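You operate a simulated robot arm through the tools that you are given. There is no shell and no other tool.

You run a simulated two-armed robot. Do the job below in one go: nothing can be reset, and whatever is moved stays where it is left.

TASK
Run the motor, set the relief knob to 20 MPa on the display, lock it and stop the motor.
Fine: free the silver crank first.

Only the result counts: the job must be done as asked and must still hold three seconds after the hand-in. Knocking over, shifting, dropping, spilling or breaking anything else fails it.

THE ROBOT
Two 7-joint arms with two-finger parallel grippers on one trunk, on a base that moves. Base frame: it is fixed to the floor where the robot stands at the start and does not move with it; the origin is under the middle of the robot, x ahead of it, y to its left, z up. Readings come in m, rad, newtons and seconds.
The left shoulder is at the start at [0.05, 0.177, 1.129], the right one opposite. With the tool pointing down near the work surface each hand reaches from about 0.1 to 0.48 m from the robot's upright axis, wherever it stands, measured 20 degrees to its own side. Places, roughly: bleed knob [-1.2, -2.1, 1.1]; relief knob [-1.1, -2, 1.1]; silver crank [-1, -2, 1.1]; start button [-1.3, -2, 1.3]; stop button [-1.2, -1.9, 1.3]. Payload 3.43 kg a hand.
The tool frame of a hand sits at the grasp point between the pads (the TCP): z along the fingers, y along the line on which they close. The tips reach 0.034 m beyond it. The gripper opens to 0.128 m. The fingers are 0.024 m wide and 0.012 m thick; the gripper's body (0.048 by 0.13 m) begins 0.096 m behind the TCP.
Orientation is that of the tool frame in the base frame, as a unit quaternion [x, y, z, w]. With the fingers straight down and closing along the base's y, the tool's x points along the base's -x, its y along +y and its z along -z.

THE INTERFACE
- The arms move only by the tool send_rows. It takes "left_series", "right_series" or both (then of equal length, played together; a hand with none holds still); each is a list of rows, each a list of 3 entries, a list of its own where there are three numbers: the shift along the base's x, y, z in mm, then the turn, a rotation vector about the base's x, y, z in rad, then the closure, from 0 (fully open) to 1 (shut). In form: [[[tx, ty, tz], [ax, ay, az], grip], ...]. A call has 1 to 20 rows; each row shifts and turns the commanded pose from where the row before left it. Rows are played at 5 a second. More than 0.05 m and 0.15 rad between two rows, or a gripper value outside its range, and nothing of the call is played. Where a pose cannot be reached the arm comes as near as it can. A force on the tool above 60 N (or 10 N above the force at the start of the call, whichever is more), or a blocked arm, ends the call early, and 0.2 s more pass. The fingers move at their own pace (about 0.108 m/s each) and stop on an object; they squeeze with about 43 N. The grip force told is the motor's: it shows also when the fingers shut on nothing. Time passes only in rows, and 0.2 s behind the last, so rows that do not move let the fingers close. The reply holds the time, the measured pose of the TCP, the force on the tool along the base axes, the opening and the grip force, in the units named above and with some noise, with the torque about the TCP (base axes, N m) and any sound that the robot's microphone picked up.
- Cameras (640 x 400 px; columns grow to the right, rows downward): "scene" is now at [0.1627, -0.0031, 1.3114]; the picture's right is [-0.01, -1.00, 0.00], its down [-0.37, 0.01, -0.93] and it looks along [0.93, -0.01, -0.37] (base axes); focal length 262 px, centre (320, 200). "left" rides on the left gripper at [0.076, 0.011, -0.16] in its tool frame; the picture's right is [-0.15, 0.99, 0.00], its down [-0.88, -0.13, -0.45] and it looks along [-0.45, -0.07, 0.89] (tool axes); focal length 234 px, centre (320, 200). "right" rides on the right gripper at [0.076, -0.011, -0.16] in its tool frame; the picture's right is [0.15, 0.99, 0.00], its down [-0.88, 0.13, -0.46] and it looks along [-0.45, 0.07, 0.89] (tool axes); focal length 234 px, centre (320, 200). There is no depth. A picture from a camera that has moved, and an enlarged one, comes with that camera's place and axes in the base frame and with its lens.
- camera(camera): a new picture of that camera. The clock stands still meanwhile.
- lift_body(by): slides the trunk up (or, below 0, down) by that many m; the arms and the scene camera ride with it, the base frame stays. It gives what a move gives, with no picture.
- base_move(legs): drives the robot by 1 to 6 legs, each [ahead, turn to the left] in m and rad, along the robot's own axes; the way and the turn of a leg run together, so that a leg with both is an arc; at most 1.5 m and 3.142 rad a leg. The arms and the cameras ride along, it lands a little off, and it stops where it bumps. It gives what a move gives.
- aim_head(pan, tilt): turns the head with the scene camera to pan (to the left, within 1.396 rad either way) and tilt (down, from -0.506 to 1.204), counted from straight ahead of the robot. It gives what a move gives.
- inspect(camera, box): a new picture of the part [left, top, right, bottom] of that camera's present view, enlarged. The clock stands still meanwhile.
- finish_job(): hands the job in; it is judged then, once.

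Places have to be worked out from the pictures, the camera data and where the tool is seen. Open the grippers and draw the arms clear of the work before you hand the job in, unless the task says otherwise.

The tools are called after "Call:" as a command line: name --argument value ..., lists and objects as JSON in quotes. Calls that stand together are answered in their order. send_rows: Moves the arms, as the interface text tells. Its arguments: {"type":"object","properties":{"left_series":{"type":"array","items":{"type":"array"}},"right_series":{"type":"array","items":{"type":"array"}}},"required":[]} The other tools are called the same way: lift_body (by) moves the trunk up or down; base_move (legs) drives the base; aim_head (pan, tilt) turns the head that bears the scene camera; camera (camera) takes a picture; inspect (camera, box) takes an enlarged picture of a part of a camera's view; finish_job () hands the job in.

At the start:

```text
clock: 0.0
left_ee_pos: [0.3552, 0.1162, 1.2169]
left_ee_rot: [-0.001, 1.0, 0.0, 0.0]
left_contact_force: [0.5, 0.1, -0.6]
left_wrist_torque: [0.02, 0.01, 0.02]
left_width: 0.128
left_finger_force: 0.1
right_ee_pos: [0.4156, -0.1442, 1.2068]
right_ee_rot: [0.0, 1.0, 0.001, -0.001]
right_contact_force: [-1.1, 0.1, -0.1]
right_wrist_torque: [-0.01, -0.02, 0.0]
right_width: 0.128
right_finger_force: 0.2
trunk travel left (down, up): [-0.3, 0.101]
robot x, y, heading: [0.001, -0.0009, -0.0]
head pan, tilt (commanded): [-0.014, 0.375]
```

scene: 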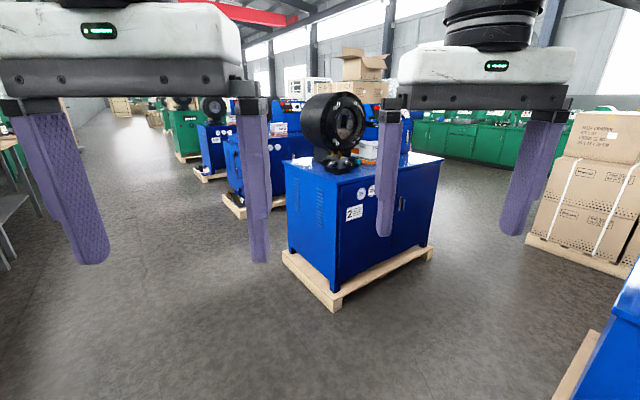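
right: 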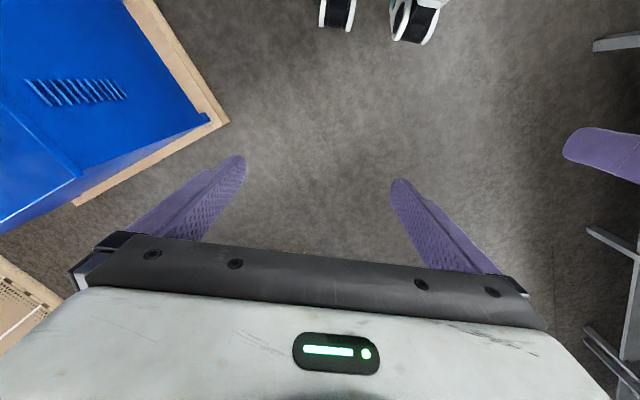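
left: 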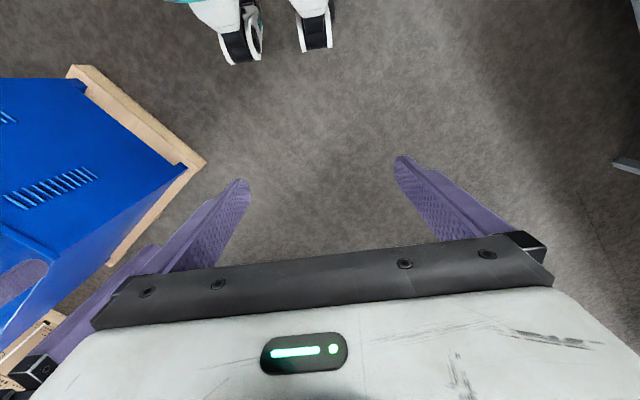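

The work lies behind and to the right of the robot, at roughly [-1.1, -2, 1.1]. I first turn the head fully right to see what is around before driving.

Call:
aim_head --pan -1.396 --tilt 0.3

Call:
camera --camera "scene"

```text
clock: 1.5
left_ee_pos: [0.3539, 0.116, 1.2158]
left_ee_rot: [0.0, 1.0, -0.001, 0.0]
left_contact_force: [0.4, -0.7, 0.3]
left_wrist_torque: [-0.01, -0.02, -0.02]
left_width: 0.1285
left_finger_force: 0.0
right_ee_pos: [0.4167, -0.1437, 1.205]
right_ee_rot: [0.0, 1.0, 0.0, 0.001]
right_contact_force: [0.2, -0.6, 0.2]
right_wrist_torque: [-0.01, -0.05, 0.04]
right_width: 0.1278
right_finger_force: 0.1
trunk travel left (down, up): [-0.3, 0.101]
robot x, y, heading: [-0.0013, -0.0025, -0.001]
head pan, tilt (commanded): [-1.396, 0.3]
```

```text
taken
camera scene: at [0.0861, -0.0937, 1.3183], right [-0.98, -0.17, 0.0], down [-0.05, 0.29, -0.96], along [0.17, -0.94, -0.3], focal length 262 px, centre (320, 200)
```

scene: 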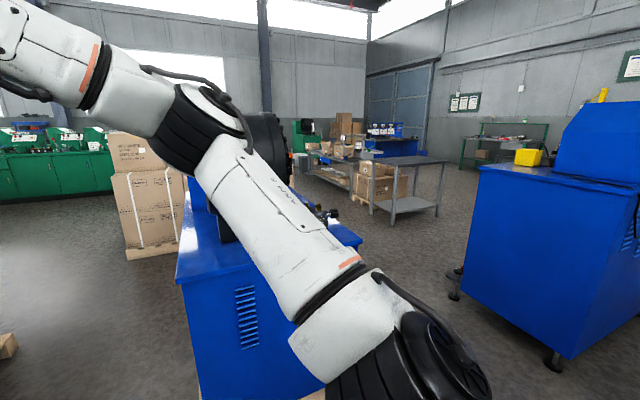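

A blue cabinet stands about 1 m off to the right and another, probably the test bench, lies further behind. Turning in place keeps the arms (about 0.5 m reach) clear, so I turn right part of the way and look again.

Call:
base_move --legs '[[0, -1.3]]'

Call:
aim_head --pan -0.8 --tilt 0.3

Call:
camera --camera "scene"

```text
clock: 5.2
left_ee_pos: [0.2036, -0.3114, 1.217]
left_ee_rot: [0.608, 0.794, 0.0, 0.0]
left_contact_force: [0.2, -0.8, 0.7]
left_wrist_torque: [0.01, -0.03, 0.02]
left_width: 0.1282
left_finger_force: 0.2
right_ee_pos: [-0.0306, -0.4393, 1.206]
right_ee_rot: [0.608, 0.794, 0.001, 0.0]
right_contact_force: [0.1, 0.0, 0.4]
right_wrist_torque: [-0.02, -0.01, 0.0]
right_width: 0.1281
right_finger_force: 0.1
trunk travel left (down, up): [-0.3, 0.101]
robot x, y, heading: [-0.0005, -0.001, -1.31]
head pan, tilt (commanded): [-1.396, 0.3]
```

```text
clock: 6.2
left_ee_pos: [0.2036, -0.311, 1.2164]
left_ee_rot: [0.608, 0.794, 0.0, -0.001]
left_contact_force: [-0.6, 0.0, 1.0]
left_wrist_torque: [0.01, 0.03, 0.0]
left_width: 0.1282
left_finger_force: 0.0
right_ee_pos: [-0.0305, -0.439, 1.2063]
right_ee_rot: [0.608, 0.794, -0.001, 0.0]
right_contact_force: [0.1, 1.1, -0.2]
right_wrist_torque: [-0.03, 0.0, -0.04]
right_width: 0.128
right_finger_force: 0.2
trunk travel left (down, up): [-0.3, 0.101]
robot x, y, heading: [-0.0029, 0.0002, -1.307]
head pan, tilt (commanded): [-0.799, 0.3]
```

```text
taken
camera scene: at [-0.0297, -0.1496, 1.3183], right [-0.86, 0.51, 0.0], down [0.15, 0.25, -0.96], along [-0.49, -0.82, -0.3], focal length 262 px, centre (320, 200)
```

scene: 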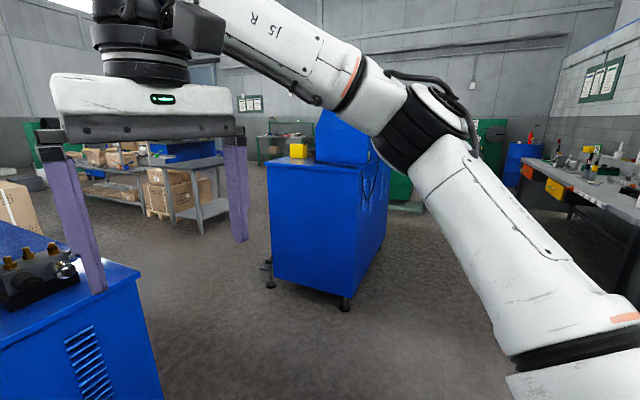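

The bench with the raised blue panel is ahead. I enlarge it to see which side the knobs are on.

Call:
inspect --camera "scene" --box '[230, 90, 430, 215]'

Call:
inspect --camera "scene" --box '[100, 120, 420, 320]'

```text
3.20 times, centred on (330, 152) of scene
camera zoom: at [-0.0297, -0.1496, 1.3183], right [-0.86, 0.51, 0.0], down [0.15, 0.25, -0.96], along [-0.49, -0.82, -0.3], focal length 839 px, centre (288, 352)
```

zoom: 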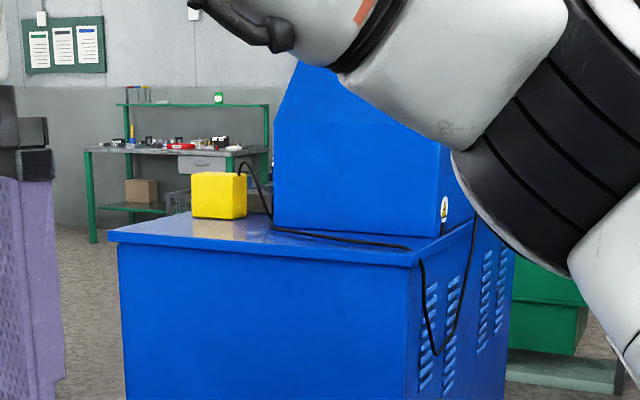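

```text
2.00 times, centred on (260, 220) of scene
camera zoom: at [-0.0297, -0.1496, 1.3183], right [-0.86, 0.51, 0.0], down [0.15, 0.25, -0.96], along [-0.49, -0.82, -0.3], focal length 524 px, centre (440, 160)
```

zoom: 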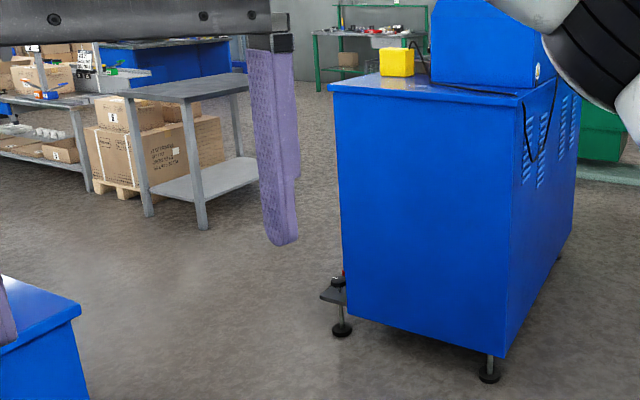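

The bench's side faces us; its front (knobs) looks toward about (+0.58, -0.81), so I must drive round to its front side. I look straight ahead and to the left to see how wide the passage is between it and the near cabinet.

Call:
aim_head --pan -0.2 --tilt 0.6

Call:
camera --camera "scene"

Call:
aim_head --pan -0.5 --tilt 0.9

Call:
camera --camera "scene"

```text
clock: 7.2
left_ee_pos: [0.2048, -0.3115, 1.2156]
left_ee_rot: [0.607, 0.794, 0.0, 0.0]
left_contact_force: [-0.3, 0.0, -1.2]
left_wrist_torque: [0.0, -0.03, -0.05]
left_width: 0.1283
left_finger_force: 0.1
right_ee_pos: [-0.0295, -0.4395, 1.2054]
right_ee_rot: [0.609, 0.793, -0.001, -0.001]
right_contact_force: [-0.7, 1.0, 0.3]
right_wrist_torque: [0.02, -0.04, 0.03]
right_width: 0.128
right_finger_force: 0.1
trunk travel left (down, up): [-0.3, 0.101]
robot x, y, heading: [-0.0014, -0.0015, -1.304]
head pan, tilt (commanded): [-0.201, 0.6]
```

```text
taken
camera scene: at [0.0235, -0.1576, 1.2909], right [-1.0, -0.06, 0.0], down [-0.04, 0.56, -0.83], along [0.05, -0.82, -0.56], focal length 262 px, centre (320, 200)
```

scene: 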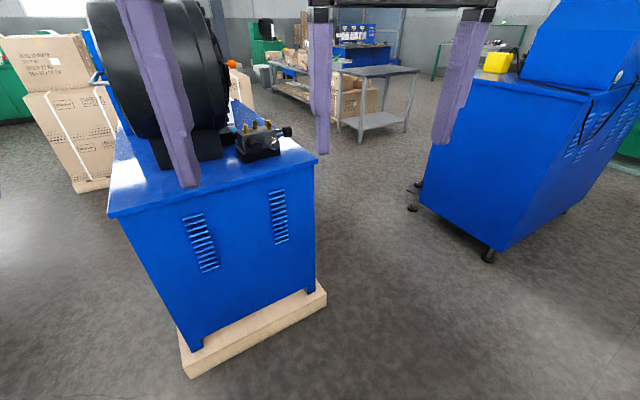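

```text
clock: 8.0
left_ee_pos: [0.2048, -0.3116, 1.2157]
left_ee_rot: [0.607, 0.794, -0.001, -0.001]
left_contact_force: [0.4, 0.9, -0.1]
left_wrist_torque: [-0.04, 0.0, -0.01]
left_width: 0.1282
left_finger_force: 0.2
right_ee_pos: [-0.0297, -0.4392, 1.206]
right_ee_rot: [0.608, 0.794, 0.0, 0.0]
right_contact_force: [0.3, 0.2, 0.3]
right_wrist_torque: [-0.02, 0.0, 0.0]
right_width: 0.128
right_finger_force: 0.1
trunk travel left (down, up): [-0.3, 0.101]
robot x, y, heading: [0.0005, 0.0005, -1.305]
head pan, tilt (commanded): [-0.499, 0.901]
```

```text
taken
camera scene: at [0.0005, -0.1428, 1.2661], right [-0.97, 0.23, 0.0], down [0.18, 0.76, -0.62], along [-0.14, -0.6, -0.78], focal length 262 px, centre (320, 200)
```

scene: 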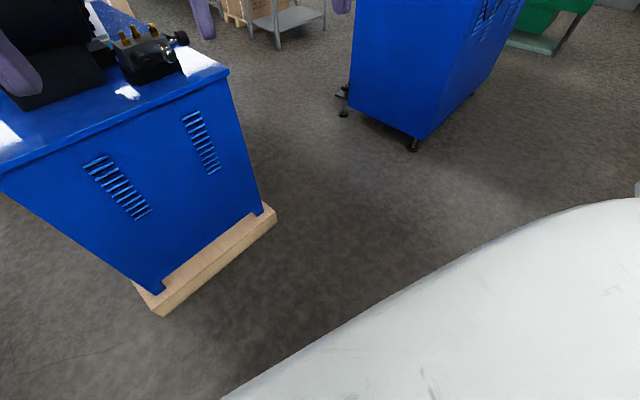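

The passage between the pallet corner (about [0.04, -1.07]) and the bench side (front-right corner about [-0.64, -1.95]) is about 1.1 m wide. I pull both hands in toward the body before driving.

Call:
send_rows --left_series '[[[-5.3, 19.3, 0], [0, 0, 0], 0.5], [[-5.3, 19.3, 0], [0, 0, 0], 1], [[-5.3, 19.3, 0], [0, 0, 0], 1], [[0, 0, 0], [0, 0, 0], 1]]' --right_series '[[[-10.5, 38.6, 0], [0, 0, 0], 0.5], [[-10.5, 38.6, 0], [0, 0, 0], 1], [[-10.5, 38.6, 0], [0, 0, 0], 1], [[0, 0, 0], [0, 0, 0], 1]]'

Call:
base_move --legs '[[0, -0.914], [1.13, 0]]'

Call:
aim_head --pan 0.6 --tilt 0.6

Call:
camera --camera "scene"

```text
clock: 8.9
left_ee_pos: [0.1884, -0.2553, 1.2169]
left_ee_rot: [0.608, 0.794, -0.001, -0.001]
left_contact_force: [0.3, 0.6, -0.7]
left_wrist_torque: [-0.01, -0.05, -0.03]
left_width: 0.0001
left_finger_force: 32.9
right_ee_pos: [-0.0606, -0.3229, 1.2067]
right_ee_rot: [0.609, 0.793, 0.0, 0.0]
right_contact_force: [-0.7, -0.5, -0.7]
right_wrist_torque: [-0.02, -0.02, 0.02]
right_width: 0.0
right_finger_force: 33.4
trunk travel left (down, up): [-0.3, 0.101]
robot x, y, heading: [0.0016, 0.0017, -1.306]
head pan, tilt (commanded): [-0.499, 0.901]
```

```text
clock: 17.1
left_ee_pos: [-0.7623, -1.237, 1.2162]
left_ee_rot: [0.891, 0.454, 0.0, -0.002]
left_contact_force: [-0.2, -0.2, -0.1]
left_wrist_torque: [0.05, 0.02, 0.01]
left_width: 0.0
left_finger_force: 33.3
right_ee_pos: [-0.9719, -1.0841, 1.2065]
right_ee_rot: [0.891, 0.453, 0.0, 0.0]
right_contact_force: [0.1, 0.3, 0.4]
right_wrist_torque: [0.0, 0.01, 0.02]
right_width: 0.0
right_finger_force: 32.9
trunk travel left (down, up): [-0.3, 0.101]
robot x, y, heading: [-0.6836, -0.927, -2.197]
head pan, tilt (commanded): [-0.499, 0.901]
```

```text
clock: 18.5
left_ee_pos: [-0.7631, -1.2366, 1.2156]
left_ee_rot: [0.891, 0.454, 0.0, 0.0]
left_contact_force: [0.4, 0.4, 0.5]
left_wrist_torque: [-0.06, -0.02, 0.03]
left_width: 0.0
left_finger_force: 33.0
right_ee_pos: [-0.971, -1.085, 1.2064]
right_ee_rot: [0.891, 0.453, -0.001, 0.001]
right_contact_force: [-1.2, 0.7, -0.7]
right_wrist_torque: [-0.02, -0.02, -0.03]
right_width: 0.0
right_finger_force: 32.6
trunk travel left (down, up): [-0.3, 0.101]
robot x, y, heading: [-0.6831, -0.9339, -2.202]
head pan, tilt (commanded): [0.6, 0.6]
```

```text
taken
camera scene: at [-0.7263, -1.0769, 1.2908], right [-1.0, 0.03, 0.0], down [0.02, 0.56, -0.82], along [-0.03, -0.82, -0.57], focal length 262 px, centre (320, 200)
```

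scene: 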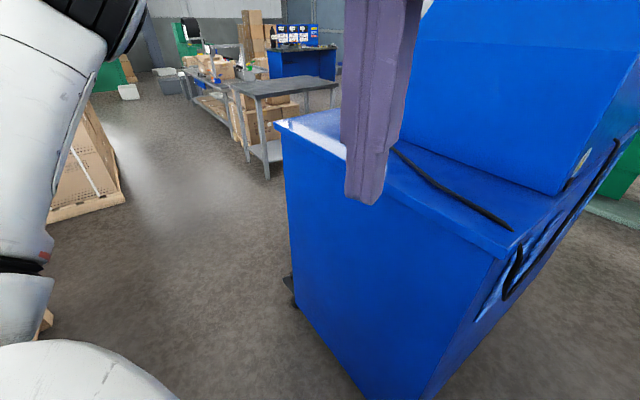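

Desktop height comes out at about z = 1.02, front-right corner at about [-0.625, -1.88], and inward heading about 2.15 rad. I drive down the passage parallel to the bench side.

Call:
base_move --legs '[[0, 1.272], [1.32, 0]]'

Call:
aim_head --pan -1.3 --tilt 0.5

Call:
camera --camera "scene"

```text
clock: 28.2
left_ee_pos: [0.3336, -2.2002, 1.2166]
left_ee_rot: [0.468, 0.884, -0.001, 0.0]
left_contact_force: [-0.3, 0.4, 0.5]
left_wrist_torque: [0.0, 0.0, -0.02]
left_width: 0.0002
left_finger_force: 33.1
right_ee_pos: [0.1193, -2.3447, 1.2062]
right_ee_rot: [0.47, 0.883, 0.0, 0.0]
right_contact_force: [0.0, 0.6, 0.1]
right_wrist_torque: [0.01, -0.02, -0.03]
right_width: 0.0
right_finger_force: 32.6
trunk travel left (down, up): [-0.3, 0.101]
robot x, y, heading: [0.0724, -2.0176, -0.978]
head pan, tilt (commanded): [0.6, 0.6]
```

```text
clock: 30.1
left_ee_pos: [0.3341, -2.2008, 1.2169]
left_ee_rot: [0.469, 0.883, -0.001, -0.001]
left_contact_force: [0.1, 0.3, 0.2]
left_wrist_torque: [0.03, -0.01, -0.01]
left_width: 0.0
left_finger_force: 33.2
right_ee_pos: [0.1194, -2.3449, 1.2066]
right_ee_rot: [0.47, 0.883, -0.001, 0.0]
right_contact_force: [0.8, -0.3, 0.6]
right_wrist_torque: [0.04, 0.03, 0.01]
right_width: 0.0
right_finger_force: 32.9
trunk travel left (down, up): [-0.3, 0.101]
robot x, y, heading: [0.0706, -2.018, -0.979]
head pan, tilt (commanded): [-1.3, 0.499]
```

```text
taken
camera scene: at [0.0526, -2.1493, 1.2999], right [-0.76, 0.65, 0.0], down [0.31, 0.36, -0.88], along [-0.57, -0.67, -0.48], focal length 262 px, centre (320, 200)
```

scene: 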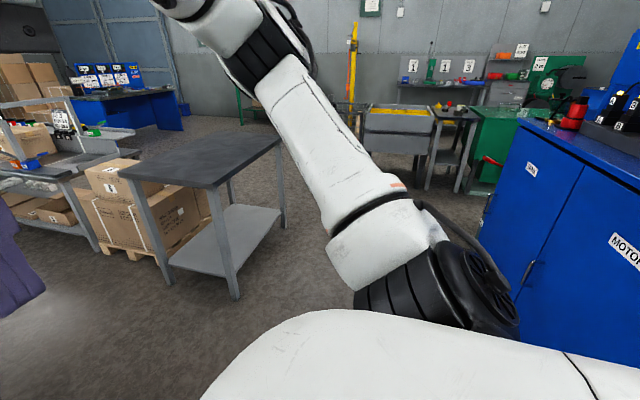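

The front of the bench is now visible at right; the table ahead stays well clear (nearest leg about [-0.29, -3.37]). I turn to run parallel to the bench front, drive along it, and stop opposite the relief knob.

Call:
base_move --legs '[[0, -1.578], [0.93, 0]]'

Call:
aim_head --pan -1.2 --tilt 0.4

Call:
camera --camera "scene"

```text
clock: 38.8
left_ee_pos: [-0.8857, -2.7979, 1.2164]
left_ee_rot: [0.957, 0.29, 0.0, 0.0]
left_contact_force: [0.1, -0.4, -0.3]
left_wrist_torque: [0.02, -0.04, 0.0]
left_width: 0.0
left_finger_force: 33.0
right_ee_pos: [-1.0292, -2.5833, 1.2068]
right_ee_rot: [0.957, 0.289, 0.0, 0.0]
right_contact_force: [0.5, -0.6, 0.2]
right_wrist_torque: [-0.02, -0.01, 0.03]
right_width: 0.0001
right_finger_force: 32.7
trunk travel left (down, up): [-0.3, 0.101]
robot x, y, heading: [-0.7049, -2.5381, -2.56]
head pan, tilt (commanded): [-1.3, 0.499]
```

```text
clock: 39.5
left_ee_pos: [-0.8841, -2.7977, 1.2173]
left_ee_rot: [0.957, 0.29, 0.0, 0.0]
left_contact_force: [-0.5, 0.2, -1.1]
left_wrist_torque: [0.01, 0.01, -0.04]
left_width: 0.0001
left_finger_force: 32.5
right_ee_pos: [-1.0299, -2.5825, 1.2078]
right_ee_rot: [0.957, 0.29, 0.0, 0.001]
right_contact_force: [-0.3, -0.2, 0.3]
right_wrist_torque: [0.0, 0.0, 0.01]
right_width: 0.0001
right_finger_force: 32.8
trunk travel left (down, up): [-0.3, 0.101]
robot x, y, heading: [-0.7044, -2.5384, -2.552]
head pan, tilt (commanded): [-1.201, 0.4]
```

```text
taken
camera scene: at [-0.8382, -2.525, 1.309], right [0.58, 0.82, 0.0], down [0.32, -0.22, -0.92], along [-0.75, 0.53, -0.39], focal length 262 px, centre (320, 200)
```

scene: 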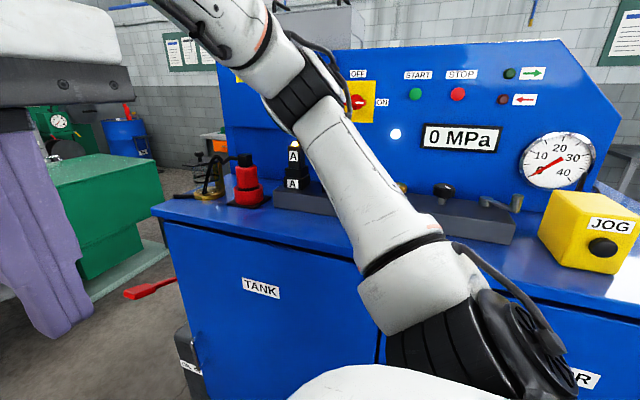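

The panel shows START, STOP, a "0 MPa" display and the knob block in front. I turn to face the bench squarely.

Call:
base_move --legs '[[0, -1.578]]'

Call:
aim_head --pan 0.0 --tilt 0.35

Call:
camera --camera "scene"

```text
clock: 43.8
left_ee_pos: [-0.9578, -2.3482, 1.2178]
left_ee_rot: [0.874, -0.486, 0.0, 0.0]
left_contact_force: [-0.2, 0.4, 0.0]
left_wrist_torque: [0.05, 0.01, 0.01]
left_width: 0.0002
left_finger_force: 33.3
right_ee_pos: [-0.7371, -2.2112, 1.207]
right_ee_rot: [0.873, -0.488, 0.0, -0.001]
right_contact_force: [0.2, -0.1, 0.4]
right_wrist_torque: [-0.01, 0.0, -0.03]
right_width: 0.0001
right_finger_force: 32.8
trunk travel left (down, up): [-0.3, 0.101]
robot x, y, heading: [-0.7037, -2.5328, 2.121]
head pan, tilt (commanded): [-1.201, 0.4]
```

```text
clock: 45.2
left_ee_pos: [-0.9566, -2.3476, 1.2171]
left_ee_rot: [0.874, -0.486, 0.001, -0.001]
left_contact_force: [-0.3, 0.0, -1.0]
left_wrist_torque: [0.0, -0.05, 0.01]
left_width: 0.0
left_finger_force: 32.6
right_ee_pos: [-0.7373, -2.2117, 1.2065]
right_ee_rot: [0.873, -0.487, 0.0, 0.0]
right_contact_force: [0.1, 0.3, 0.7]
right_wrist_torque: [0.0, 0.01, 0.01]
right_width: 0.0001
right_finger_force: 33.0
trunk travel left (down, up): [-0.3, 0.101]
robot x, y, heading: [-0.7051, -2.5317, 2.124]
head pan, tilt (commanded): [0.0, 0.351]
```

```text
taken
camera scene: at [-0.79, -2.4008, 1.3136], right [0.85, 0.53, 0.0], down [0.18, -0.29, -0.94], along [-0.49, 0.8, -0.34], focal length 262 px, centre (320, 200)
```

scene: 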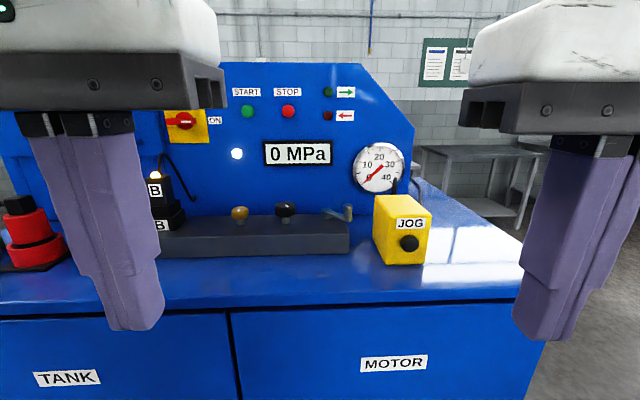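

Now facing the bench: brass knob, black knob and silver crank on the dark block, with START (green) and STOP (red) above. I enlarge the block and panel to judge the details.

Call:
inspect --camera "scene" --box '[200, 180, 380, 292]'

Call:
inspect --camera "scene" --box '[140, 70, 420, 245]'

```text
3.56 times, centred on (290, 236) of scene
camera zoom: at [-0.79, -2.4008, 1.3136], right [0.85, 0.53, 0.0], down [0.18, -0.29, -0.94], along [-0.49, 0.8, -0.34], focal length 932 px, centre (427, 72)
```

zoom: 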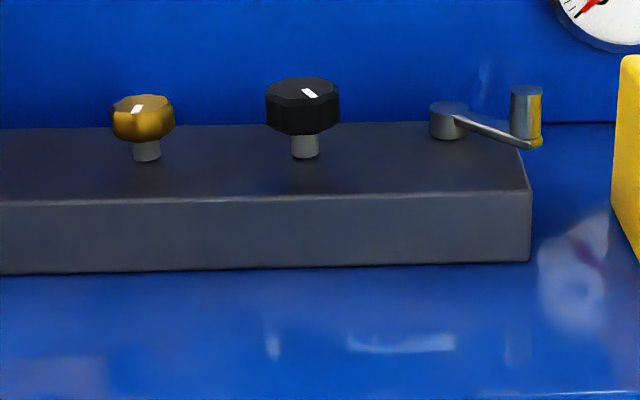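

```text
2.29 times, centred on (280, 158) of scene
camera zoom: at [-0.79, -2.4008, 1.3136], right [0.85, 0.53, 0.0], down [0.18, -0.29, -0.94], along [-0.49, 0.8, -0.34], focal length 599 px, centre (411, 297)
```

zoom: 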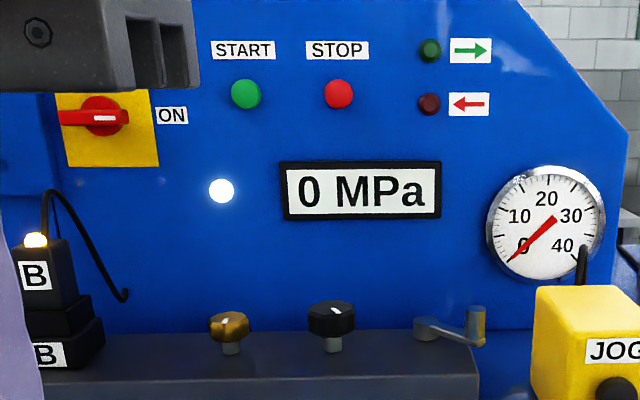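

The block top is near z = 1.066; relief knob near [-1.13, -1.99, 1.10], bleed knob near [-1.215, -2.04], crank hub near [-1.06, -1.95]. Before driving closer I look down at the base and the bench's foot to judge how near I can get.

Call:
aim_head --pan 0.0 --tilt 1.2

Call:
camera --camera "scene"

Call:
camera --camera "right"

Call:
camera --camera "left"

```text
clock: 46.4
left_ee_pos: [-0.9568, -2.3471, 1.216]
left_ee_rot: [0.874, -0.487, 0.001, 0.0]
left_contact_force: [-0.6, 0.1, 1.1]
left_wrist_torque: [0.02, 0.0, 0.02]
left_width: 0.0
left_finger_force: 33.3
right_ee_pos: [-0.7379, -2.2109, 1.2076]
right_ee_rot: [0.874, -0.487, 0.0, 0.0]
right_contact_force: [0.2, -0.3, -0.5]
right_wrist_torque: [0.0, 0.0, 0.0]
right_width: 0.0003
right_finger_force: 32.8
trunk travel left (down, up): [-0.3, 0.101]
robot x, y, heading: [-0.7067, -2.5408, 2.125]
head pan, tilt (commanded): [0.0, 1.201]
```

```text
taken
camera scene: at [-0.7705, -2.4324, 1.2463], right [0.85, 0.53, 0.0], down [0.49, -0.79, -0.36], along [-0.19, 0.31, -0.93], focal length 262 px, centre (320, 200)
```

scene: 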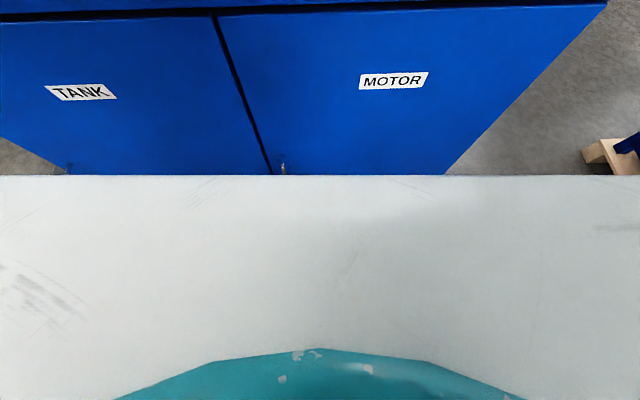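

```text
taken
camera right: at [-0.6896, -2.2696, 1.3654], right [-0.76, -0.64, 0.0], down [-0.57, 0.68, 0.46], along [-0.29, 0.35, -0.89], focal length 234 px, centre (320, 200)
```

right: 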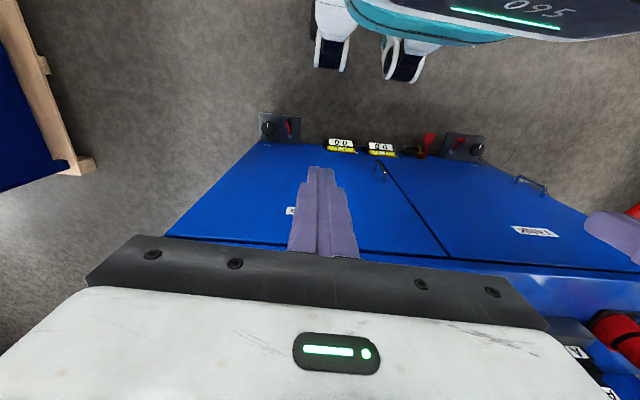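

```text
taken
camera left: at [-0.9273, -2.4181, 1.3755], right [-0.92, -0.4, 0.0], down [-0.35, 0.82, 0.46], along [-0.18, 0.42, -0.89], focal length 234 px, centre (320, 200)
```

left: 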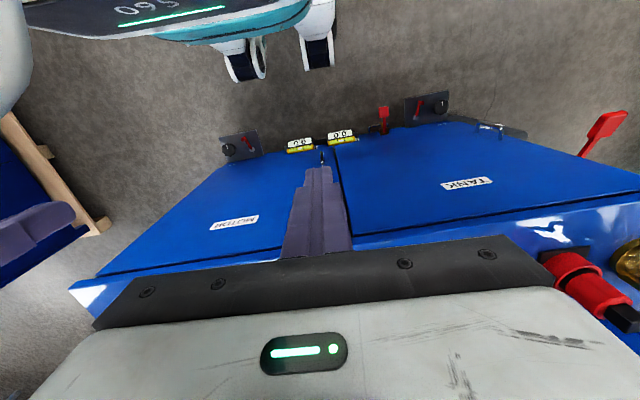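

The wrist views show the floor clear nearly to the robot's own front (it protrudes about 0.2 m ahead of its axis), while the bench edge is 0.5 m ahead. I shift left and forward so that the knobs come in front of the right arm, keeping about 0.1 m from the bench.

Call:
base_move --legs '[[0, 0.6], [0.225, 0], [0, -0.565]]'

Call:
aim_head --pan -0.1 --tilt 0.5

Call:
camera --camera "scene"

Call:
camera --camera "left"

Call:
camera --camera "right"

```text
clock: 49.8
left_ee_pos: [-1.2161, -2.4414, 1.2163]
left_ee_rot: [0.979, -0.205, 0.002, 0.0]
left_contact_force: [0.8, -0.7, 0.1]
left_wrist_torque: [0.01, 0.03, 0.0]
left_width: 0.0
left_finger_force: 33.3
right_ee_pos: [-1.1121, -2.2034, 1.2061]
right_ee_rot: [0.978, -0.206, 0.001, 0.0]
right_contact_force: [0.8, -0.3, 0.5]
right_wrist_torque: [0.01, 0.02, -0.02]
right_width: 0.0
right_finger_force: 32.7
trunk travel left (down, up): [-0.3, 0.101]
robot x, y, heading: [-0.8992, -2.4528, 2.729]
head pan, tilt (commanded): [0.0, 1.201]
stopped in leg 2: the robot was blocked; the commanded pose is now the measured one
```

```text
clock: 50.9
left_ee_pos: [-1.217, -2.4403, 1.2163]
left_ee_rot: [0.979, -0.204, 0.002, -0.001]
left_contact_force: [0.7, 0.0, 0.6]
left_wrist_torque: [0.0, 0.02, -0.01]
left_width: 0.0002
left_finger_force: 32.8
right_ee_pos: [-1.114, -2.2034, 1.2054]
right_ee_rot: [0.978, -0.207, 0.0, 0.0]
right_contact_force: [0.0, -0.7, -0.5]
right_wrist_torque: [0.02, 0.02, -0.01]
right_width: 0.0001
right_finger_force: 33.4
trunk travel left (down, up): [-0.3, 0.101]
robot x, y, heading: [-0.8994, -2.4515, 2.731]
head pan, tilt (commanded): [-0.099, 0.499]
```

```text
taken
camera scene: at [-1.0433, -2.383, 1.2998], right [0.49, 0.87, 0.0], down [0.42, -0.24, -0.88], along [-0.76, 0.43, -0.48], focal length 262 px, centre (320, 200)
```

scene: 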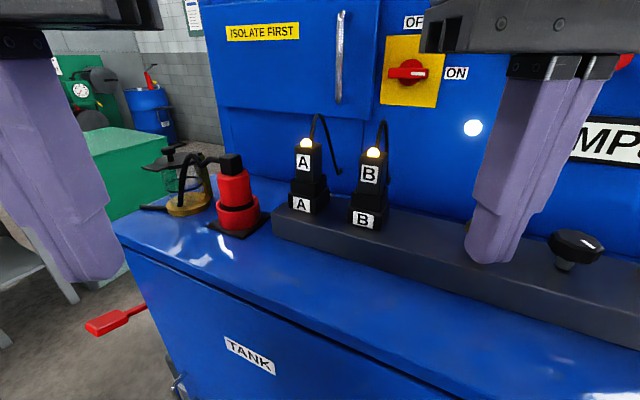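

```text
taken
camera left: at [-1.1523, -2.4817, 1.3752], right [-0.53, -0.85, 0.0], down [-0.76, 0.47, 0.45], along [-0.38, 0.24, -0.89], focal length 234 px, centre (320, 200)
```

left: 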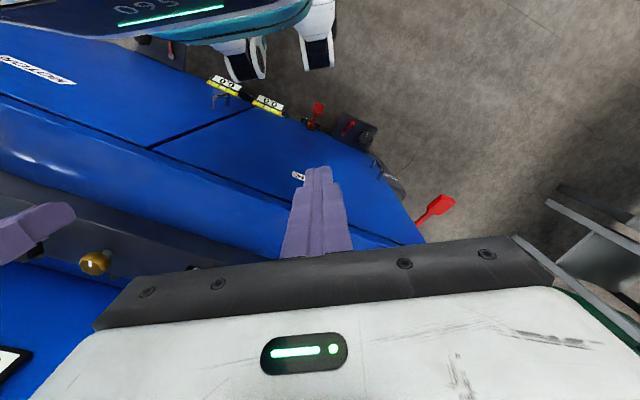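

```text
taken
camera right: at [-1.0405, -2.2243, 1.3652], right [-0.27, -0.96, 0.0], down [-0.86, 0.24, 0.46], along [-0.44, 0.12, -0.89], focal length 234 px, centre (320, 200)
```

right: 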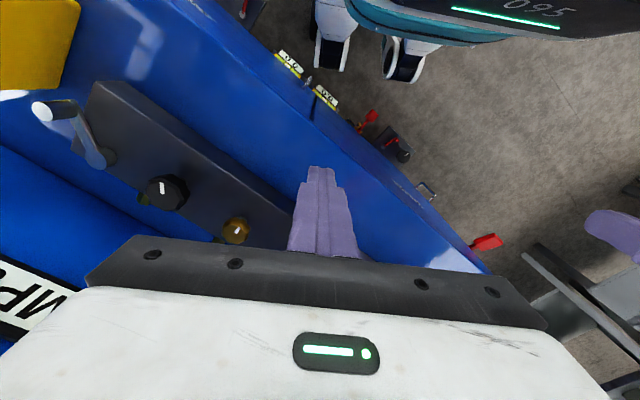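

The base touched something in the last centimetre of the oblique leg and stopped; the right-front corner of the base is likely the nearest part. I back off 2 cm and then turn square to the bench, which brings that corner away from it.

Call:
base_move --legs '[[-0.025, 0], [0, -0.56]]'

Call:
camera --camera "scene"

Call:
camera --camera "right"

```text
clock: 53.2
left_ee_pos: [-1.138, -2.2842, 1.216]
left_ee_rot: [0.884, -0.467, 0.001, 0.0]
left_contact_force: [0.5, 0.2, -1.1]
left_wrist_torque: [-0.03, 0.03, 0.01]
left_width: 0.0
left_finger_force: 33.6
right_ee_pos: [-0.9254, -2.138, 1.2066]
right_ee_rot: [0.883, -0.469, 0.0, 0.0]
right_contact_force: [0.0, 0.1, 0.7]
right_wrist_torque: [-0.02, -0.01, 0.04]
right_width: 0.0
right_finger_force: 33.1
trunk travel left (down, up): [-0.3, 0.101]
robot x, y, heading: [-0.8723, -2.4635, 2.169]
head pan, tilt (commanded): [-0.099, 0.499]
```

```text
taken
camera scene: at [-0.9597, -2.3279, 1.2999], right [0.88, 0.48, 0.0], down [0.23, -0.42, -0.88], along [-0.42, 0.77, -0.48], focal length 262 px, centre (320, 200)
```

scene: 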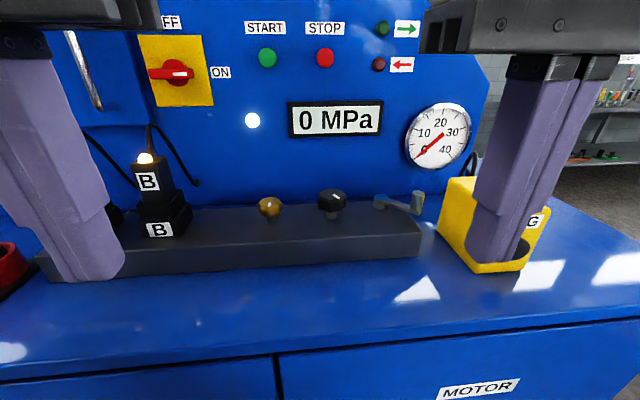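

```text
taken
camera right: at [-0.8742, -2.195, 1.3651], right [-0.74, -0.68, 0.0], down [-0.6, 0.66, 0.46], along [-0.31, 0.34, -0.89], focal length 234 px, centre (320, 200)
```

right: 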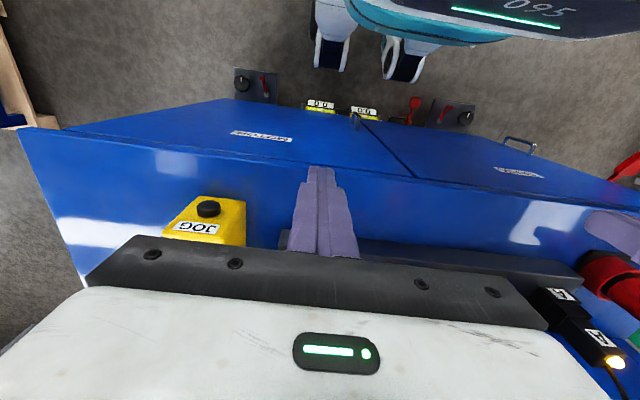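

Now square to the bench at [-0.872, -2.464], heading 2.169. I enlarge the knob area and panel for measurement.

Call:
inspect --camera "scene" --box '[240, 165, 440, 290]'

Call:
inspect --camera "scene" --box '[220, 0, 420, 125]'

```text
3.20 times, centred on (340, 228) of scene
camera zoom: at [-0.9597, -2.3279, 1.2999], right [0.88, 0.48, 0.0], down [0.23, -0.42, -0.88], along [-0.42, 0.77, -0.48], focal length 839 px, centre (256, 112)
```

zoom: 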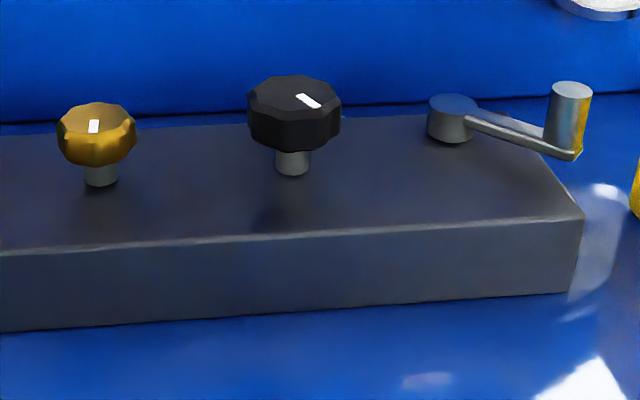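

```text
3.20 times, centred on (320, 62) of scene
camera zoom: at [-0.9597, -2.3279, 1.2999], right [0.88, 0.48, 0.0], down [0.23, -0.42, -0.88], along [-0.42, 0.77, -0.48], focal length 839 px, centre (320, 640)
```

zoom: 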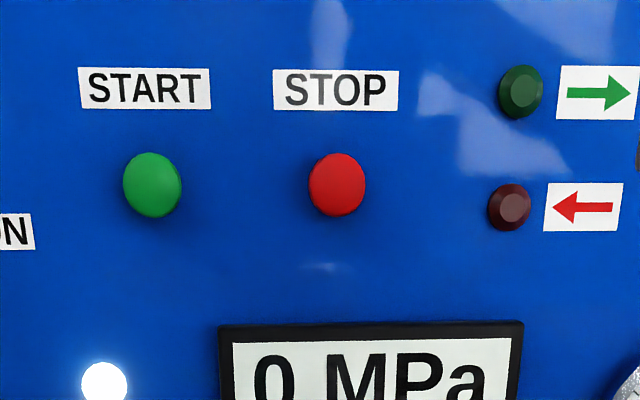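

Triangulating the two views gives desktop z about 1.041, block top 1.08, relief knob about [-1.109, -2.017] (top 1.123), crank hub about [-1.051, -1.950], its upright handle about [-0.996, -1.962] (top 1.127), START about [-1.257, -1.956, 1.30], STOP about [-1.181, -1.904, 1.30]. I raise the trunk for a better reach and look again from higher up.

Call:
lift_body --by 0.1

Call:
aim_head --pan -0.25 --tilt 0.65

Call:
camera --camera "scene"

Call:
inspect --camera "scene" --box '[220, 120, 420, 245]'

```text
clock: 54.5
left_ee_pos: [-1.1381, -2.2841, 1.3165]
left_ee_rot: [0.884, -0.467, 0.002, -0.001]
left_contact_force: [0.6, -0.4, 1.1]
left_wrist_torque: [0.01, 0.02, -0.02]
left_width: 0.0001
left_finger_force: 33.1
right_ee_pos: [-0.9252, -2.139, 1.3062]
right_ee_rot: [0.883, -0.469, 0.0, 0.0]
right_contact_force: [0.5, 0.2, 0.6]
right_wrist_torque: [-0.01, -0.01, 0.03]
right_width: 0.0001
right_finger_force: 33.3
trunk travel left (down, up): [-0.4, 0.001]
robot x, y, heading: [-0.8768, -2.4657, 2.167]
head pan, tilt (commanded): [-0.099, 0.499]
```

```text
clock: 55.2
left_ee_pos: [-1.1376, -2.2861, 1.3174]
left_ee_rot: [0.884, -0.467, 0.001, 0.0]
left_contact_force: [1.1, 0.2, 0.2]
left_wrist_torque: [0.02, 0.01, -0.01]
left_width: 0.0
left_finger_force: 32.4
right_ee_pos: [-0.9253, -2.1403, 1.3071]
right_ee_rot: [0.883, -0.469, -0.001, 0.0]
right_contact_force: [0.0, -0.2, -0.8]
right_wrist_torque: [-0.02, -0.01, -0.01]
right_width: 0.0002
right_finger_force: 32.3
trunk travel left (down, up): [-0.4, 0.001]
robot x, y, heading: [-0.8745, -2.4637, 2.173]
head pan, tilt (commanded): [-0.25, 0.649]
```

```text
taken
camera scene: at [-0.9461, -2.3265, 1.3866], right [0.94, 0.34, 0.0], down [0.21, -0.57, -0.8], along [-0.27, 0.75, -0.6], focal length 262 px, centre (320, 200)
```

scene: 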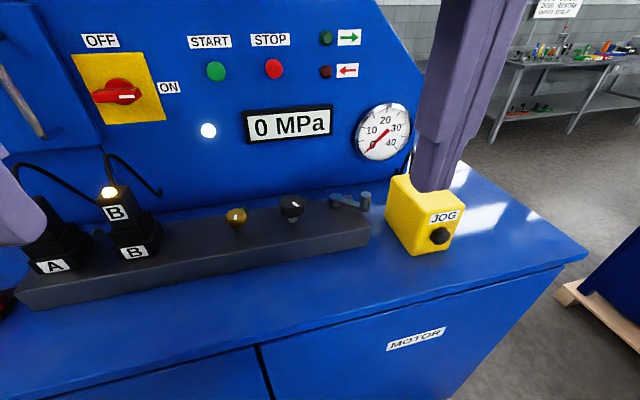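

```text
3.20 times, centred on (320, 182) of scene
camera zoom: at [-0.9461, -2.3265, 1.3866], right [0.94, 0.34, 0.0], down [0.21, -0.57, -0.8], along [-0.27, 0.75, -0.6], focal length 839 px, centre (320, 256)
```

zoom: 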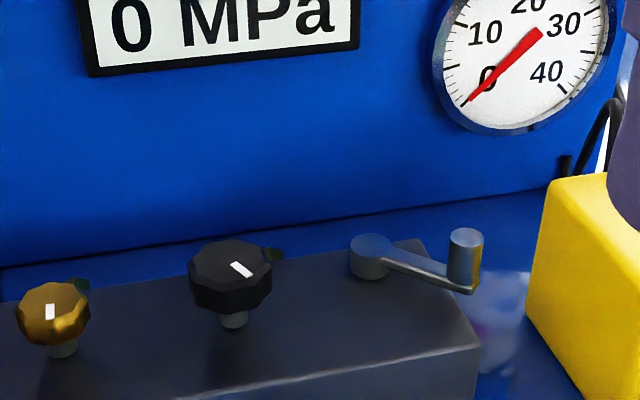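

I now bring the right hand above the crank handle (about [-0.996, -1.962]) at a safe height, opening it halfway and turning it 0.82 rad so the fingers close across the crank arm.

Call:
send_rows --right_series '[[[-11.8, 29.7, 0], [0, 0, 0.137], 0.5], [[-11.8, 29.7, 0], [0, 0, 0.137], 0.5], [[-11.8, 29.7, 0], [0, 0, 0.137], 0.5], [[-11.8, 29.7, 0], [0, 0, 0.137], 0.5], [[-11.8, 29.7, 0], [0, 0, 0.137], 0.5], [[-11.8, 29.7, 0], [0, 0, 0.137], 0.5], [[0, 0, 0], [0, 0, 0], 0.5]]'

Call:
camera --camera "right"

Call:
camera --camera "scene"

```text
clock: 56.9
left_ee_pos: [-1.1379, -2.285, 1.3165]
left_ee_rot: [0.885, -0.466, 0.001, -0.001]
left_contact_force: [-1.0, -0.2, 0.8]
left_wrist_torque: [-0.01, -0.01, 0.0]
left_width: 0.0
left_finger_force: 33.0
right_ee_pos: [-0.9949, -1.996, 1.286]
right_ee_rot: [0.997, -0.077, 0.0, -0.001]
right_contact_force: [0.3, 0.8, -1.2]
right_wrist_torque: [0.01, 0.01, -0.01]
right_width: 0.0639
right_finger_force: 0.1
right hand out of reach, approached as far as the arm can: row 6
trunk travel left (down, up): [-0.4, 0.001]
robot x, y, heading: [-0.8767, -2.4631, 2.167]
head pan, tilt (commanded): [-0.25, 0.649]
```

```text
taken
camera right: at [-0.9176, -1.9965, 1.4446], right [-0.01, -1.0, 0.0], down [-0.89, 0.01, 0.46], along [-0.46, 0.0, -0.89], focal length 234 px, centre (320, 200)
```

right: 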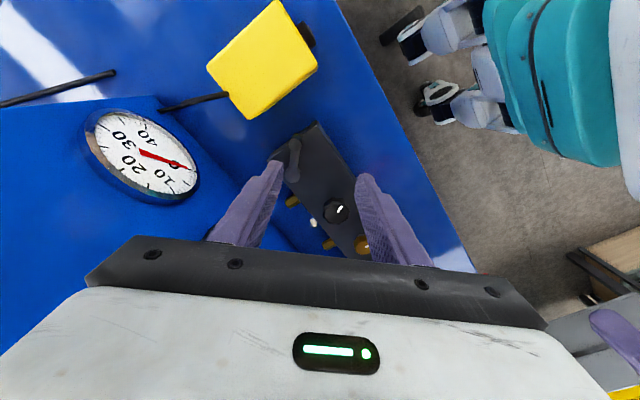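

```text
taken
camera scene: at [-0.946, -2.3266, 1.3866], right [0.94, 0.34, 0.0], down [0.21, -0.57, -0.8], along [-0.27, 0.75, -0.6], focal length 262 px, centre (320, 200)
```

scene: 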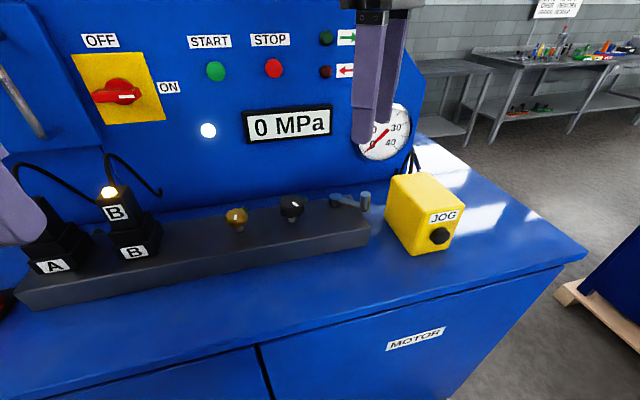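

At this height the arm's reach ended 3 cm short, but lower down it should reach further. I enlarge the wrist view to locate the crank before descending.

Call:
inspect --camera "right" --box '[240, 90, 400, 260]'

```text
2.35 times, centred on (320, 175) of right
camera zoom: at [-0.9176, -1.9965, 1.4446], right [-0.01, -1.0, 0.0], down [-0.89, 0.01, 0.46], along [-0.46, 0.0, -0.89], focal length 551 px, centre (320, 259)
```

zoom: 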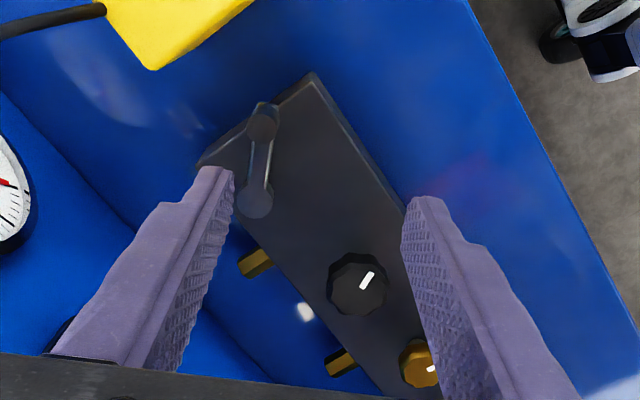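

The wrist view agrees: handle about [-0.992, -1.964], hub about [-1.050, -1.954], relief knob about [-1.106, -2.021]. I lower the hand 8 cm and check where it actually goes.

Call:
send_rows --right_series '[[[0, 0, -30], [0, 0, 0], 0.5], [[0, 0, -30], [0, 0, 0], 0.5], [[0, 0, -20], [0, 0, 0], 0.5], [[0, 0, 0], [0, 0, 0], 0.5]]'

Call:
camera --camera "right"

```text
clock: 57.9
left_ee_pos: [-1.1385, -2.2855, 1.3162]
left_ee_rot: [0.884, -0.467, 0.002, 0.0]
left_contact_force: [-0.3, 0.2, -0.1]
left_wrist_torque: [-0.01, 0.05, 0.0]
left_width: 0.0
left_finger_force: 33.2
right_ee_pos: [-0.9927, -1.9952, 1.2065]
right_ee_rot: [0.997, -0.076, 0.0, -0.001]
right_contact_force: [-0.2, -0.3, -0.1]
right_wrist_torque: [-0.03, 0.0, 0.02]
right_width: 0.0641
right_finger_force: 0.0
trunk travel left (down, up): [-0.4, 0.001]
robot x, y, heading: [-0.8777, -2.4643, 2.168]
head pan, tilt (commanded): [-0.25, 0.649]
```

```text
taken
camera right: at [-0.9173, -1.995, 1.3646], right [-0.01, -1.0, 0.0], down [-0.89, 0.01, 0.46], along [-0.46, 0.0, -0.89], focal length 234 px, centre (320, 200)
```

right: 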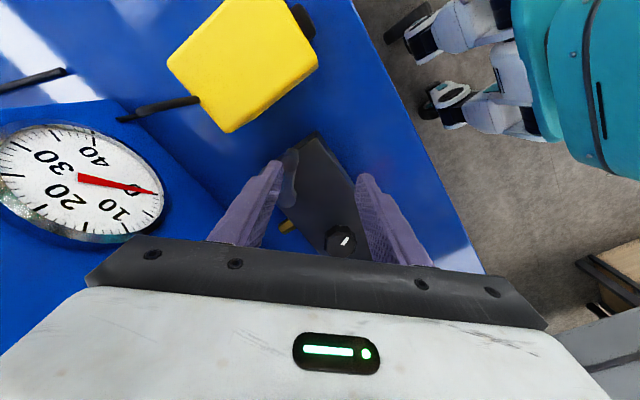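

The commanded pose follows the measured one. Now I shift 32 mm in +y to be over the handle.

Call:
send_rows --right_series '[[[0, 16, 0], [0, 0, 0], 0.5], [[1, 15, 0], [0, 0, 0], 0.5], [[0, 0, 0], [0, 0, 0], 0.5]]'

Call:
inspect --camera "right" --box '[220, 90, 420, 260]'

```text
clock: 58.6
left_ee_pos: [-1.1387, -2.284, 1.3158]
left_ee_rot: [0.884, -0.467, 0.001, -0.001]
left_contact_force: [-0.1, 0.0, -0.8]
left_wrist_torque: [0.01, -0.01, -0.02]
left_width: 0.0
left_finger_force: 33.1
right_ee_pos: [-0.9917, -1.9627, 1.2056]
right_ee_rot: [0.997, -0.077, 0.0, 0.001]
right_contact_force: [-0.1, -0.1, 0.1]
right_wrist_torque: [0.03, -0.02, -0.02]
right_width: 0.064
right_finger_force: 0.0
trunk travel left (down, up): [-0.4, 0.001]
robot x, y, heading: [-0.8777, -2.4647, 2.168]
head pan, tilt (commanded): [-0.25, 0.649]
```

```text
2.35 times, centred on (320, 175) of right
camera zoom: at [-0.9162, -1.9644, 1.364], right [-0.01, -1.0, 0.0], down [-0.89, 0.01, 0.46], along [-0.46, 0.0, -0.89], focal length 551 px, centre (320, 259)
```

zoom: 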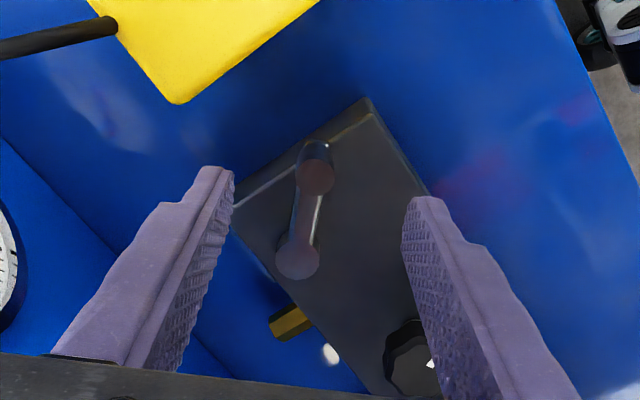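

The handle sits at about [-0.996, -1.963], centred between the open fingers. I descend so that the tips are just below the handle's mid-height.

Call:
send_rows --right_series '[[[-2, 0, -25], [0, 0, 0], 0.5], [[-2, 0, -25], [0, 0, 0], 0.5], [[0, 0, -15], [0, 0, 0], 0.5], [[0, 0, -7], [0, 0, 0], 0.5], [[0, 0, 0], [0, 0, 0], 0.5]]'

Call:
inspect --camera "right" --box '[220, 90, 420, 260]'

Call:
inspect --camera "scene" --box '[270, 80, 470, 265]'

```text
clock: 59.9
left_ee_pos: [-1.1386, -2.2842, 1.3148]
left_ee_rot: [0.884, -0.467, 0.001, -0.001]
left_contact_force: [-0.7, -0.6, 0.5]
left_wrist_torque: [0.0, 0.02, 0.01]
left_width: 0.0
left_finger_force: 33.2
right_ee_pos: [-0.998, -1.9646, 1.1337]
right_ee_rot: [0.997, -0.076, -0.001, 0.001]
right_contact_force: [0.0, 0.4, -0.8]
right_wrist_torque: [0.02, -0.04, 0.0]
right_width: 0.0642
right_finger_force: 0.1
trunk travel left (down, up): [-0.4, 0.001]
robot x, y, heading: [-0.8774, -2.4647, 2.168]
head pan, tilt (commanded): [-0.25, 0.649]
```

```text
2.35 times, centred on (320, 175) of right
camera zoom: at [-0.9221, -1.9659, 1.2912], right [-0.01, -1.0, 0.0], down [-0.89, 0.01, 0.46], along [-0.46, 0.0, -0.89], focal length 551 px, centre (320, 259)
```

zoom: 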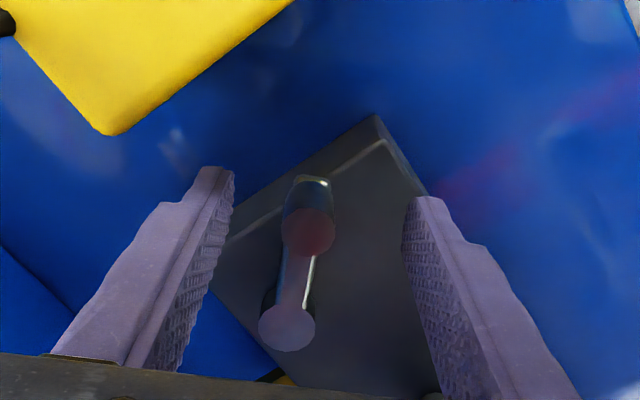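

```text
2.16 times, centred on (370, 172) of scene
camera zoom: at [-0.9461, -2.3264, 1.3866], right [0.94, 0.34, 0.0], down [0.21, -0.57, -0.8], along [-0.27, 0.75, -0.6], focal length 567 px, centre (212, 260)
```

zoom: 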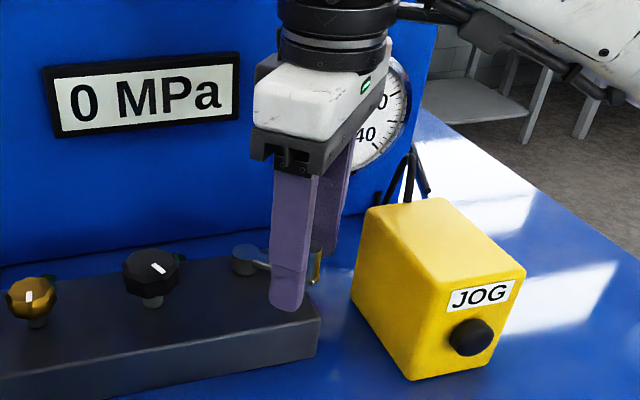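

The handle is centred between the fingers. I close on it.

Call:
send_rows --right_series '[[[1, 2, 0], [0, 0, 0], 0.8], [[0, 0, 0], [0, 0, 0], 1], [[0, 0, 0], [0, 0, 0], 1], [[0, 0, 0], [0, 0, 0], 1]]'

Call:
inspect --camera "right" --box '[220, 90, 420, 260]'

```text
clock: 60.9
left_ee_pos: [-1.1376, -2.2841, 1.3155]
left_ee_rot: [0.884, -0.467, 0.001, 0.0]
left_contact_force: [0.3, 0.3, -0.1]
left_wrist_torque: [0.01, 0.0, 0.01]
left_width: 0.0
left_finger_force: 32.7
right_ee_pos: [-0.9956, -1.9618, 1.1327]
right_ee_rot: [0.997, -0.076, 0.0, 0.0]
right_contact_force: [-0.5, 1.4, 0.7]
right_wrist_torque: [0.02, 0.03, -0.02]
right_width: 0.0172
right_finger_force: 44.6
trunk travel left (down, up): [-0.4, 0.001]
robot x, y, heading: [-0.8802, -2.4654, 2.167]
head pan, tilt (commanded): [-0.25, 0.649]
```

```text
2.35 times, centred on (320, 175) of right
camera zoom: at [-0.9206, -1.9633, 1.2917], right [-0.01, -1.0, 0.0], down [-0.89, 0.01, 0.46], along [-0.46, 0.0, -0.89], focal length 551 px, centre (320, 259)
```

zoom: 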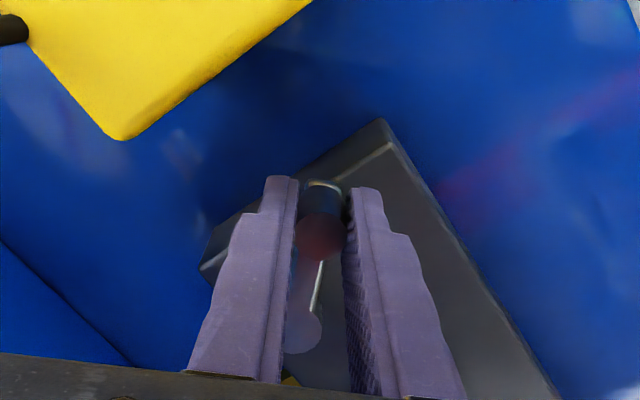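

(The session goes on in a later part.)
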